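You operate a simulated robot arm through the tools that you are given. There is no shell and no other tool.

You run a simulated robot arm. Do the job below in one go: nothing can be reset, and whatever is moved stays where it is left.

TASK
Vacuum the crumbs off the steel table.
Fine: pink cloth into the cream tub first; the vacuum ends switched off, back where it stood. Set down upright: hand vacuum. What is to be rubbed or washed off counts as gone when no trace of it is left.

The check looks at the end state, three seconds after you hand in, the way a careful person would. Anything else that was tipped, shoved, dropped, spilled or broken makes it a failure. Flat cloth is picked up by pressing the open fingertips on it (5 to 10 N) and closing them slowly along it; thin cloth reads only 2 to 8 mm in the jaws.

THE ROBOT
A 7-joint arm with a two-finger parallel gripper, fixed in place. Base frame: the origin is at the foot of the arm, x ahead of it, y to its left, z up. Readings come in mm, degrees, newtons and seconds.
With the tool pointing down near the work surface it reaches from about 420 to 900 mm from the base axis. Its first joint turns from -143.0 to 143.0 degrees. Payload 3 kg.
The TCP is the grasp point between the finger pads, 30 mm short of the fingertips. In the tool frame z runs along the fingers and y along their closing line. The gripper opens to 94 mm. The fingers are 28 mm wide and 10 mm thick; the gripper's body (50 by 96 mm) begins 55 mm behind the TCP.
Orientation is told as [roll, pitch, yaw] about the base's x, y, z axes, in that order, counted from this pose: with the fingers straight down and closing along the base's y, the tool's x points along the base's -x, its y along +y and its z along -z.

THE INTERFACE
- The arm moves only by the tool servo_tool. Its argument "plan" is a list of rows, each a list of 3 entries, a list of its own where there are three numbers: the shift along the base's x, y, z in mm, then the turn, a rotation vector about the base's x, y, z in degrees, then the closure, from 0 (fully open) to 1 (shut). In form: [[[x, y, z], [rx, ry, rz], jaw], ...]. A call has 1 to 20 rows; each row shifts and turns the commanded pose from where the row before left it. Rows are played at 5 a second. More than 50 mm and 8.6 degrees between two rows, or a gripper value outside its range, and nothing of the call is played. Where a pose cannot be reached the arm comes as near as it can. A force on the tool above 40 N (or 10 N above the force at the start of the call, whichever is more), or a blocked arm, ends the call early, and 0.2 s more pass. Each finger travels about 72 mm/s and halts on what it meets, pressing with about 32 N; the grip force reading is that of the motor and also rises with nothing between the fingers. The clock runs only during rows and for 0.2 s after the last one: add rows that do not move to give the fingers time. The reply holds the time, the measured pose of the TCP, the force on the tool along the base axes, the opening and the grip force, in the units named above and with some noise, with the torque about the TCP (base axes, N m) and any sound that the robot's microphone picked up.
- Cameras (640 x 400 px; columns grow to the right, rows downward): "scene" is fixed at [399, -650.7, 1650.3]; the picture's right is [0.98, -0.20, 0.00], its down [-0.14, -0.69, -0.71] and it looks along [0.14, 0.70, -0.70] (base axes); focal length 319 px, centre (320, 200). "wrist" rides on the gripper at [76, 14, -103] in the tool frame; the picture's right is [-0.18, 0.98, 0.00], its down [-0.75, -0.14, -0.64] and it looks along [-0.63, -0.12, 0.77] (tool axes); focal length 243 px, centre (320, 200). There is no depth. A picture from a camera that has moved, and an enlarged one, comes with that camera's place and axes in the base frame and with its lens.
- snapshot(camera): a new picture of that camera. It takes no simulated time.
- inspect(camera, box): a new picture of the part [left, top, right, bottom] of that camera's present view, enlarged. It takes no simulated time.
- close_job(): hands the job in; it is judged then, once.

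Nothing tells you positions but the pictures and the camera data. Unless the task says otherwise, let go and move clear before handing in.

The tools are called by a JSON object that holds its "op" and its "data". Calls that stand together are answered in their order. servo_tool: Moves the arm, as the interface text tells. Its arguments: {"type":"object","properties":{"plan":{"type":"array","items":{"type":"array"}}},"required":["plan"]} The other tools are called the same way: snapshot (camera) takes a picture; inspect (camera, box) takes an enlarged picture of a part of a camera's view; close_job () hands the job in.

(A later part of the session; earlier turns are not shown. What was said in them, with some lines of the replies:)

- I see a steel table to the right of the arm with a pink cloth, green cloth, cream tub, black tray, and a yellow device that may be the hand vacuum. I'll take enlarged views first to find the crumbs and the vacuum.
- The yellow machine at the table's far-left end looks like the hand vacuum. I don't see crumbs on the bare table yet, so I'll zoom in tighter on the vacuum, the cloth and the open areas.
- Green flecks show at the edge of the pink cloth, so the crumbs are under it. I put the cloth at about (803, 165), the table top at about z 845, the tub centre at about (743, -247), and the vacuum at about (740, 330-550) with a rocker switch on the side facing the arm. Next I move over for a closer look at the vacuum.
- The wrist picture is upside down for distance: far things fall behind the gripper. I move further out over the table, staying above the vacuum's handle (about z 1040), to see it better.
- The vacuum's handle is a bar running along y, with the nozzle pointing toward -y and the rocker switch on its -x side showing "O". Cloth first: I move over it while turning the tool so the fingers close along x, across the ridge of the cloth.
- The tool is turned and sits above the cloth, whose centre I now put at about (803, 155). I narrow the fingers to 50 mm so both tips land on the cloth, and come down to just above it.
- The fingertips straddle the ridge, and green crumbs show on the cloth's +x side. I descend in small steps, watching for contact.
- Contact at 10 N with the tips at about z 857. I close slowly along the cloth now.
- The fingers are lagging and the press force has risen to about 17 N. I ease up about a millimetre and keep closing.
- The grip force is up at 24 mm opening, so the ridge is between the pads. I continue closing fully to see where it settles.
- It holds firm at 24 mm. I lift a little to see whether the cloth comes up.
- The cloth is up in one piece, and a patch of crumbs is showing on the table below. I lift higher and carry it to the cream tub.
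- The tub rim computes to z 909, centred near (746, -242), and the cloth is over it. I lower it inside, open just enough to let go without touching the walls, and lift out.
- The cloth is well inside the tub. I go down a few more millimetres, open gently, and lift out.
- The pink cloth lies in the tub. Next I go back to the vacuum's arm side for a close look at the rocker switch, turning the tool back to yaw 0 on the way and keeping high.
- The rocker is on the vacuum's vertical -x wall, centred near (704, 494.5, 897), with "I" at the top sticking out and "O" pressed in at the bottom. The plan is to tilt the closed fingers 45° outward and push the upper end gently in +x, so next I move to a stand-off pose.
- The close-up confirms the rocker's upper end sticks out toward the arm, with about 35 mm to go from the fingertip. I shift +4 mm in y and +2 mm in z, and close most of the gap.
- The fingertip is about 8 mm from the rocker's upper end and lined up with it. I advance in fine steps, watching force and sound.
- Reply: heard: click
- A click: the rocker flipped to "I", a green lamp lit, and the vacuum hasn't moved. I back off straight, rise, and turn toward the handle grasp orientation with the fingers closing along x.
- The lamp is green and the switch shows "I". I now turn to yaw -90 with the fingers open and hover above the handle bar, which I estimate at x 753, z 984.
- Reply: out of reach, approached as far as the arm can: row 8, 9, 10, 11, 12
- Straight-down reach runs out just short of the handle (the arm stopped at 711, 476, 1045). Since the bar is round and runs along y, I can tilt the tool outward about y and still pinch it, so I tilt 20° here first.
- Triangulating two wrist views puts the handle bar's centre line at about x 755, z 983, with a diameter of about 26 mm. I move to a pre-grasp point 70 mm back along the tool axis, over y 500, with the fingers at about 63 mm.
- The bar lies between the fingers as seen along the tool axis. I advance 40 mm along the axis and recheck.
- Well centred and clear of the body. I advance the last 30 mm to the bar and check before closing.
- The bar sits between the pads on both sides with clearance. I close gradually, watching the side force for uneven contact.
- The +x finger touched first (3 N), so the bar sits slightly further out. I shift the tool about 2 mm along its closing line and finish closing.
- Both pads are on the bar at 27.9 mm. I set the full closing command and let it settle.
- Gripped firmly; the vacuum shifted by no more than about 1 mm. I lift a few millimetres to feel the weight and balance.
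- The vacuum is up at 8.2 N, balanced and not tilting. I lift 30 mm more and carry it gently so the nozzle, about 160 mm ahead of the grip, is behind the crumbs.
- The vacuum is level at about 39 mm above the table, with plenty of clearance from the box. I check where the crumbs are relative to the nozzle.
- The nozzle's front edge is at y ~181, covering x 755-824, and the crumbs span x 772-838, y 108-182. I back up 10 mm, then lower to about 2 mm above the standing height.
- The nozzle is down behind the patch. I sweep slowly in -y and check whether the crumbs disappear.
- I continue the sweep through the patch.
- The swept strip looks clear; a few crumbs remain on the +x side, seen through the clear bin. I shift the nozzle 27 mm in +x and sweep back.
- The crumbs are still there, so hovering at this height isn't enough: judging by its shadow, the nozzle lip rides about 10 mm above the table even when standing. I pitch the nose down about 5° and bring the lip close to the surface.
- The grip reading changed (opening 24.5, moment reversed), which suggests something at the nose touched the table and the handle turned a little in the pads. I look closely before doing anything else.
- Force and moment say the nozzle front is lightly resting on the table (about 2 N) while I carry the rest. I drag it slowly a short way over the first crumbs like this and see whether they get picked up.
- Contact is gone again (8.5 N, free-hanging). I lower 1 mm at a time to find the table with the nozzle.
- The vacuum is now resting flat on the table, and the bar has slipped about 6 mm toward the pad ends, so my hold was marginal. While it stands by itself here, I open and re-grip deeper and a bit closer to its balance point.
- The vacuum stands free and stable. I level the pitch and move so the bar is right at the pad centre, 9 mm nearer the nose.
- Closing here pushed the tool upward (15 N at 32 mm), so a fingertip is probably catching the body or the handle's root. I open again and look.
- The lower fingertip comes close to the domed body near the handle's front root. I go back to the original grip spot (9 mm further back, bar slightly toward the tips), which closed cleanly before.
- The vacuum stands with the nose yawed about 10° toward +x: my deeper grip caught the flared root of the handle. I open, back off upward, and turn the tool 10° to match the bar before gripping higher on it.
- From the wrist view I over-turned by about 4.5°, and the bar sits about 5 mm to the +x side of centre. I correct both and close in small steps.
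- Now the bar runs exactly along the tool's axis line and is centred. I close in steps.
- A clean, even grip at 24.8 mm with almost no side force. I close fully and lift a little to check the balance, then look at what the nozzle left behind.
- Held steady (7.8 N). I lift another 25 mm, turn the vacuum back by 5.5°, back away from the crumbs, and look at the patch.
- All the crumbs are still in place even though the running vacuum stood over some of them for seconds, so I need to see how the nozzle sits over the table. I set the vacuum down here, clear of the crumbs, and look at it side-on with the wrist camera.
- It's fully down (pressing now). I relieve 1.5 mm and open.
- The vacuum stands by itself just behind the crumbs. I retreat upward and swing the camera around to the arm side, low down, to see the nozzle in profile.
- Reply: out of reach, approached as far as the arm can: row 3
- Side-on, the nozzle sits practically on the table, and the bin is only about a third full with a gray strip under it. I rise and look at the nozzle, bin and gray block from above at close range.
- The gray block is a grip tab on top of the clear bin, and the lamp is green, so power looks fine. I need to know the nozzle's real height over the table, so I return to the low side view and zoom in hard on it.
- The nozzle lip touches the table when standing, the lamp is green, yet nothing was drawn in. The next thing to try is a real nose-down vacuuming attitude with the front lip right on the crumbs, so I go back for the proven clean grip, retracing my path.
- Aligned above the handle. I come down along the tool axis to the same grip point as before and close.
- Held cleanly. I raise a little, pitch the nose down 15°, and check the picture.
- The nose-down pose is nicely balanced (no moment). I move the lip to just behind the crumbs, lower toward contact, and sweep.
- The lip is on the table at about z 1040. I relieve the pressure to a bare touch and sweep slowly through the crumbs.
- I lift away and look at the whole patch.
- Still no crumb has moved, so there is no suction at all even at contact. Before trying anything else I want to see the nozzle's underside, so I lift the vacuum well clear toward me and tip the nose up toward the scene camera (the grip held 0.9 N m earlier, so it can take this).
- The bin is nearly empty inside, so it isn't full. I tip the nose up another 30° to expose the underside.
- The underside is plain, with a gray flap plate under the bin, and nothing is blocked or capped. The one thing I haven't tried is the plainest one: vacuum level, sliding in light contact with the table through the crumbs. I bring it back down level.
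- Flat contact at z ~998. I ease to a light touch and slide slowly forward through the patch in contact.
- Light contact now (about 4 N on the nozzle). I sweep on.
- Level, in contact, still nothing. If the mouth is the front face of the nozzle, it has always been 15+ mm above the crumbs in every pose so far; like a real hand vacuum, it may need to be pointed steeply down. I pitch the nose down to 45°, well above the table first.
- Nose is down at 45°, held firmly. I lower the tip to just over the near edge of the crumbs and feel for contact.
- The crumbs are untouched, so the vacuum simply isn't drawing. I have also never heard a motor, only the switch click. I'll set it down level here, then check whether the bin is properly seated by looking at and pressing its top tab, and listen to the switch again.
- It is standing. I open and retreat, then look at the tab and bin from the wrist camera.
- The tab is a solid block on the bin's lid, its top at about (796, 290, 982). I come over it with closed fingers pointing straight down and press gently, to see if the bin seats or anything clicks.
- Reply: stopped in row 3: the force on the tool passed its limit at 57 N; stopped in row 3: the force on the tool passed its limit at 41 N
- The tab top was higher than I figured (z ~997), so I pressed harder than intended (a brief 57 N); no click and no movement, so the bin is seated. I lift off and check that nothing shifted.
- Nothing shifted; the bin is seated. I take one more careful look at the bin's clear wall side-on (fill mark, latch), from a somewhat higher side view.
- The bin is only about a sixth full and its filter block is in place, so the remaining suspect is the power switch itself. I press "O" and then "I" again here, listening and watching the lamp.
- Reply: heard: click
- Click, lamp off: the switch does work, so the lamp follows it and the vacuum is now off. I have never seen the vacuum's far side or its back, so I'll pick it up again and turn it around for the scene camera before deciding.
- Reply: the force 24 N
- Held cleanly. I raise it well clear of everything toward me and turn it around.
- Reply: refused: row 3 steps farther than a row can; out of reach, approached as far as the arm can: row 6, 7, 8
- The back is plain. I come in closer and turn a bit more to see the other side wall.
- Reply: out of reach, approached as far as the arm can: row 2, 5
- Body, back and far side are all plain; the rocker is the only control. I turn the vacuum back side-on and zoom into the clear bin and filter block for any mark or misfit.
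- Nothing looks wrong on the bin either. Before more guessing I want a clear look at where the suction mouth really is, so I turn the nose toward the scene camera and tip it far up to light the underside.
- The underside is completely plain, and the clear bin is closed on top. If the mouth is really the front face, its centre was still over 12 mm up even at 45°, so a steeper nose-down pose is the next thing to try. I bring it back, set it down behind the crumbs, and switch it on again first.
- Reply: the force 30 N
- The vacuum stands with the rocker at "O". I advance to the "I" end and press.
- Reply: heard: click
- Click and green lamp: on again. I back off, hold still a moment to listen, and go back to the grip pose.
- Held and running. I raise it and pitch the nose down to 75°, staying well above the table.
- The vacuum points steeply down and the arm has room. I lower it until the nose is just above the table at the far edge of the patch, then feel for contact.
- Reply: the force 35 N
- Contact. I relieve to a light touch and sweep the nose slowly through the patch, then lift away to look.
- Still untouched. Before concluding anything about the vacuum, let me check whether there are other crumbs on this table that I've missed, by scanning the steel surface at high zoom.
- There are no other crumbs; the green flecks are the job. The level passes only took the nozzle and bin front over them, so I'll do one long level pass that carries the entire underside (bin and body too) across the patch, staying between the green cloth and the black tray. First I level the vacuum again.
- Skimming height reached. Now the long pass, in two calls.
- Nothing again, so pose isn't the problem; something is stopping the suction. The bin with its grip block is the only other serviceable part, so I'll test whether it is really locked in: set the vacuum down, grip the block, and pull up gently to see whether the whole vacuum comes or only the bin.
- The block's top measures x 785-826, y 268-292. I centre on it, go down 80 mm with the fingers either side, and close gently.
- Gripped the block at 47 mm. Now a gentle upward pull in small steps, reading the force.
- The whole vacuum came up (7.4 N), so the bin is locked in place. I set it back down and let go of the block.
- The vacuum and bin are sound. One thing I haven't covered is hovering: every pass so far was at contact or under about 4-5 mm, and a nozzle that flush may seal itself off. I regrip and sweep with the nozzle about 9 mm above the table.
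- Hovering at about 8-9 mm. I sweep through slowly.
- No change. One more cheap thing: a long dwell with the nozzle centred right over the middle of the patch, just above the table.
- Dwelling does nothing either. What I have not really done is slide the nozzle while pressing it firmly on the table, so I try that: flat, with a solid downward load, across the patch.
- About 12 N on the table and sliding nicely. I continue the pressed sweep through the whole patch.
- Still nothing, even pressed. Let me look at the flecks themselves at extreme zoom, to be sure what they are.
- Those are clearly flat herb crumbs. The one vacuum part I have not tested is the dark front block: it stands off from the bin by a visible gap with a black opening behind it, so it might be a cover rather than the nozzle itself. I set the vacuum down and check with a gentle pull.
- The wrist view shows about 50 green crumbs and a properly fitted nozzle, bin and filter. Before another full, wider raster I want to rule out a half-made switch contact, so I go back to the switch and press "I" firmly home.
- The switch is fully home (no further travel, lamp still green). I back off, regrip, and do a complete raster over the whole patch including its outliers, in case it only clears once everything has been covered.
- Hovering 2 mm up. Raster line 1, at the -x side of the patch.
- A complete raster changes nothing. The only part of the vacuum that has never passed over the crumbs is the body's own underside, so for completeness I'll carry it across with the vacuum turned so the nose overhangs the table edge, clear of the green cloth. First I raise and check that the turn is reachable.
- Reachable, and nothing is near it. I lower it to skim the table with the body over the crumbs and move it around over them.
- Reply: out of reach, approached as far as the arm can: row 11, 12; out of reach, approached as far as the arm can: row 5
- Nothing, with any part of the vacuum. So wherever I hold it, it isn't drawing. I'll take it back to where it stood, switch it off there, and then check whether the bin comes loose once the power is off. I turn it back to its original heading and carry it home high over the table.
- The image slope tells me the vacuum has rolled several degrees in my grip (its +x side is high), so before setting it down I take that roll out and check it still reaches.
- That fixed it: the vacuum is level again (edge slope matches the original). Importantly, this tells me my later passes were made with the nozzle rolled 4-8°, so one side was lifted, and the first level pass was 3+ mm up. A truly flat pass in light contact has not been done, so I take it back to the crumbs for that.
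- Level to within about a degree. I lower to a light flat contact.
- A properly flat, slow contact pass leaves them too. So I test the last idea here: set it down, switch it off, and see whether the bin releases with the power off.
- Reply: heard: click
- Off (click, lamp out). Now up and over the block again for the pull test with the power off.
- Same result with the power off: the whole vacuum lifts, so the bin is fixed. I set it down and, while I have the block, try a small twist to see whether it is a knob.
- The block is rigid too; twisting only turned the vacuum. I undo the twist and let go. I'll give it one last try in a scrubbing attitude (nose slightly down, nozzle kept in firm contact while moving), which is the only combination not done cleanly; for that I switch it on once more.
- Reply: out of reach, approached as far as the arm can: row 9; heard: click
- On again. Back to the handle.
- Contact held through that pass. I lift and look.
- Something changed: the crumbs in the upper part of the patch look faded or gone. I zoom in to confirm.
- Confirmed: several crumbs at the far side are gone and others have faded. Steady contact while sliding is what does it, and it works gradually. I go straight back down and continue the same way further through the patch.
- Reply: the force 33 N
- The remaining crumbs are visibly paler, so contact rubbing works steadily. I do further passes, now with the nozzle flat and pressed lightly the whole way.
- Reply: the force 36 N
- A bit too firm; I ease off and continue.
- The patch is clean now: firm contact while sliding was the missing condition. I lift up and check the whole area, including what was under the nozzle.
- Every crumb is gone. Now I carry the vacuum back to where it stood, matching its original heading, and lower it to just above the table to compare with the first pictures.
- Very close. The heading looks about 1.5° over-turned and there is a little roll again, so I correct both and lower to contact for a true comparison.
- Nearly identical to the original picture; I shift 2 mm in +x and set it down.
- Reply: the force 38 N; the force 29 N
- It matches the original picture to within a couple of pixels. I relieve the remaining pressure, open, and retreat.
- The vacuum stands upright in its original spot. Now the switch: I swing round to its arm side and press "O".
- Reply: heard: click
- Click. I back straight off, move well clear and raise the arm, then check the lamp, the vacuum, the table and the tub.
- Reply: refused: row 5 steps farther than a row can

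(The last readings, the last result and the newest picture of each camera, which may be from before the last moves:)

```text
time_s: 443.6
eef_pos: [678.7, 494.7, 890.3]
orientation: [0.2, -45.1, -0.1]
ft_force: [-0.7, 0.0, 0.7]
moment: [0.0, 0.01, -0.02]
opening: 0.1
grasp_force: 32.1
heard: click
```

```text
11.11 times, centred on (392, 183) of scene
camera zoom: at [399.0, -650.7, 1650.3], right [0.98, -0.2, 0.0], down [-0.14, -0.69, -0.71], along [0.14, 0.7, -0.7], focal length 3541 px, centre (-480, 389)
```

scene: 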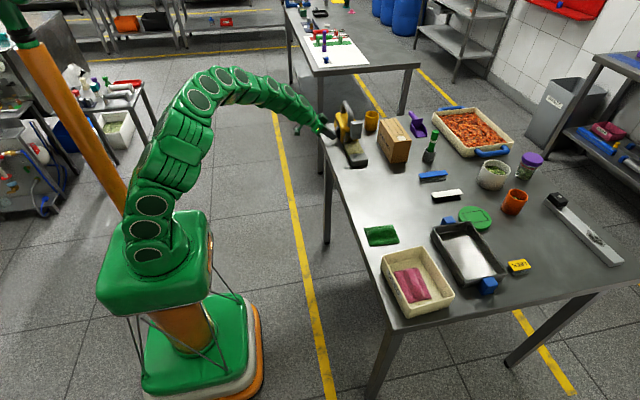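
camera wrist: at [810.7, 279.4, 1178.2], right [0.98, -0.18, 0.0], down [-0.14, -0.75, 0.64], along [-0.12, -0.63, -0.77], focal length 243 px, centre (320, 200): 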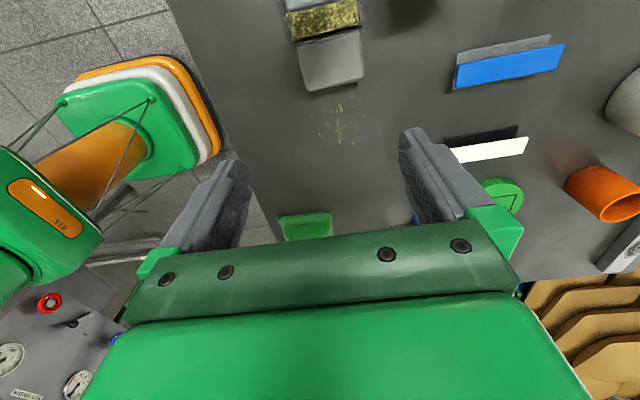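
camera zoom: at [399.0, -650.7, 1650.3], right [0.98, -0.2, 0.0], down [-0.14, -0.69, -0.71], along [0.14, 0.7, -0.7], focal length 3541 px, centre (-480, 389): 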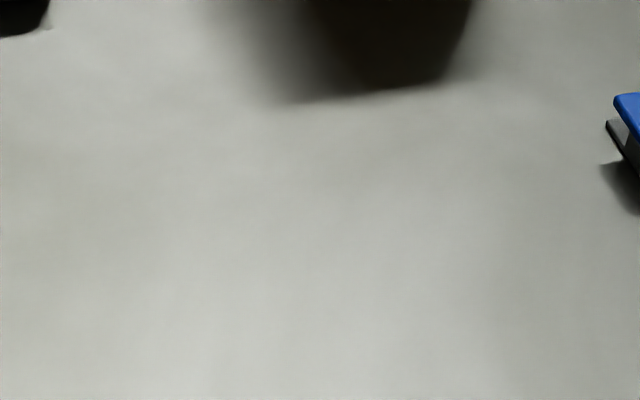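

The table is spotless and the vacuum is off in its place; only my retreat was refused for too long a step, so I redo it in shorter ones.

{"op": "servo_tool", "data": {"plan": [[[-15, 0, 0], [0, 0, 0], 1], [[-40, 0, 0], [0, 0, 0], 1], [[-40, 0, 10], [0, 5, 0], 1], [[-35, 0, 25], [0, 8, 0], 1], [[-20, -5, 35], [0, 8, 0], 1], [[-10, -10, 38], [0, 8, 0], 1], [[0, -20, 38], [0, 8, 0], 1], [[0, -20, 38], [0, 8, 0], 1], [[0, -20, 38], [0, 0, 0], 1], [[0, 0, 0], [0, 0, 0], 0.5], [[0, 0, 0], [0, 0, 0], 0], [[0, 0, 0], [0, 0, 0], 0]]}}

{"op": "inspect", "data": {"camera": "scene", "box": [318, 95, 398, 170]}}

{"op": "inspect", "data": {"camera": "scene", "box": [360, 210, 480, 320]}}

{"op": "inspect", "data": {"camera": "scene", "box": [318, 115, 366, 145]}}

```text
time_s: 446.2
eef_pos: [519.7, 419.4, 1112.7]
orientation: [0.1, -0.1, -0.1]
ft_force: [0.3, 0.6, -0.3]
moment: [-0.02, 0.0, 0.0]
opening: 94.0
grasp_force: 0.0
```

```text
5.33 times, centred on (358, 132) of scene
camera zoom: at [399.0, -650.7, 1650.3], right [0.98, -0.2, 0.0], down [-0.14, -0.69, -0.71], along [0.14, 0.7, -0.7], focal length 1700 px, centre (117, 560)
```

zoom: 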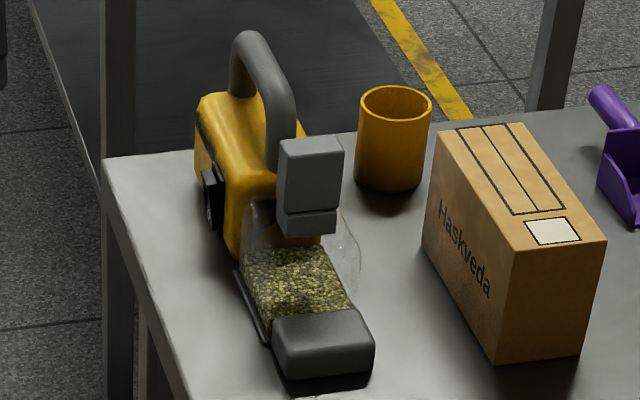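

```text
3.64 times, centred on (420, 265) of scene
camera zoom: at [399.0, -650.7, 1650.3], right [0.98, -0.2, 0.0], down [-0.14, -0.69, -0.71], along [0.14, 0.7, -0.7], focal length 1159 px, centre (-44, -36)
```

zoom: 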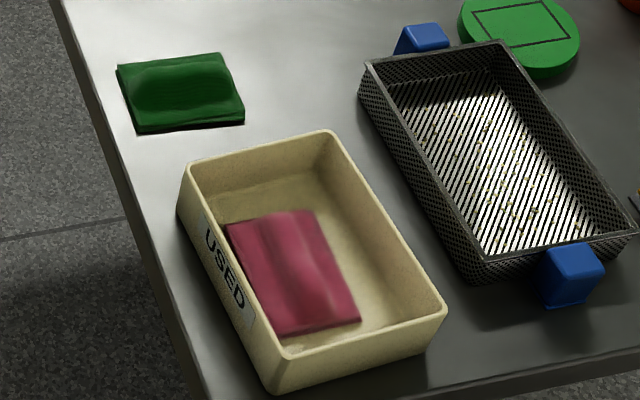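

```text
13.33 times, centred on (342, 130) of scene
camera zoom: at [399.0, -650.7, 1650.3], right [0.98, -0.2, 0.0], down [-0.14, -0.69, -0.71], along [0.14, 0.7, -0.7], focal length 4249 px, centre (27, 1133)
```

zoom: 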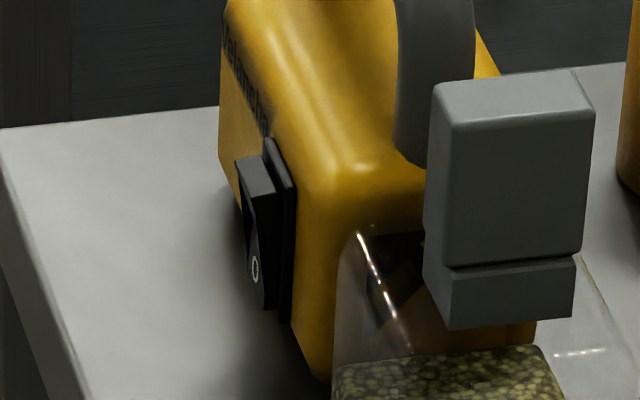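

The pink cloth is in the cream tub, the crumbs are gone without trace, and the vacuum is switched off (rocker at "O", lamp out), upright and within a few millimetres of where it stood. Nothing else has moved and the gripper is open and clear, so I hand in.

{"op": "close_job", "data": {}}

```text
The job is handed in.
```

The crumbs are off the steel table. My last close-up pictures show no trace of them. The job is handed in, and I don't have the check's result.

- **Pink cloth:** it went into the cream tub first and is lying flat on the tub floor.
- **Crumbs:** they were under the cloth. The vacuum only picked them up when its nozzle was pressed firmly on the table and slid slowly. It took many passes to find that out.
- **Vacuum:** it is switched off (rocker at "O", lamp out) and standing upright. It is back within a few millimetres of its original spot, turned by about 1 to 2 degrees.
- **Handling:** I pressed down on the vacuum harder than intended a few times, up to about 57 N on the block on top of its dust bin. I saw no damage.
- **Everything else:** in the pictures, nothing else on the table has moved or spilled. The gripper is open and clear of the table.
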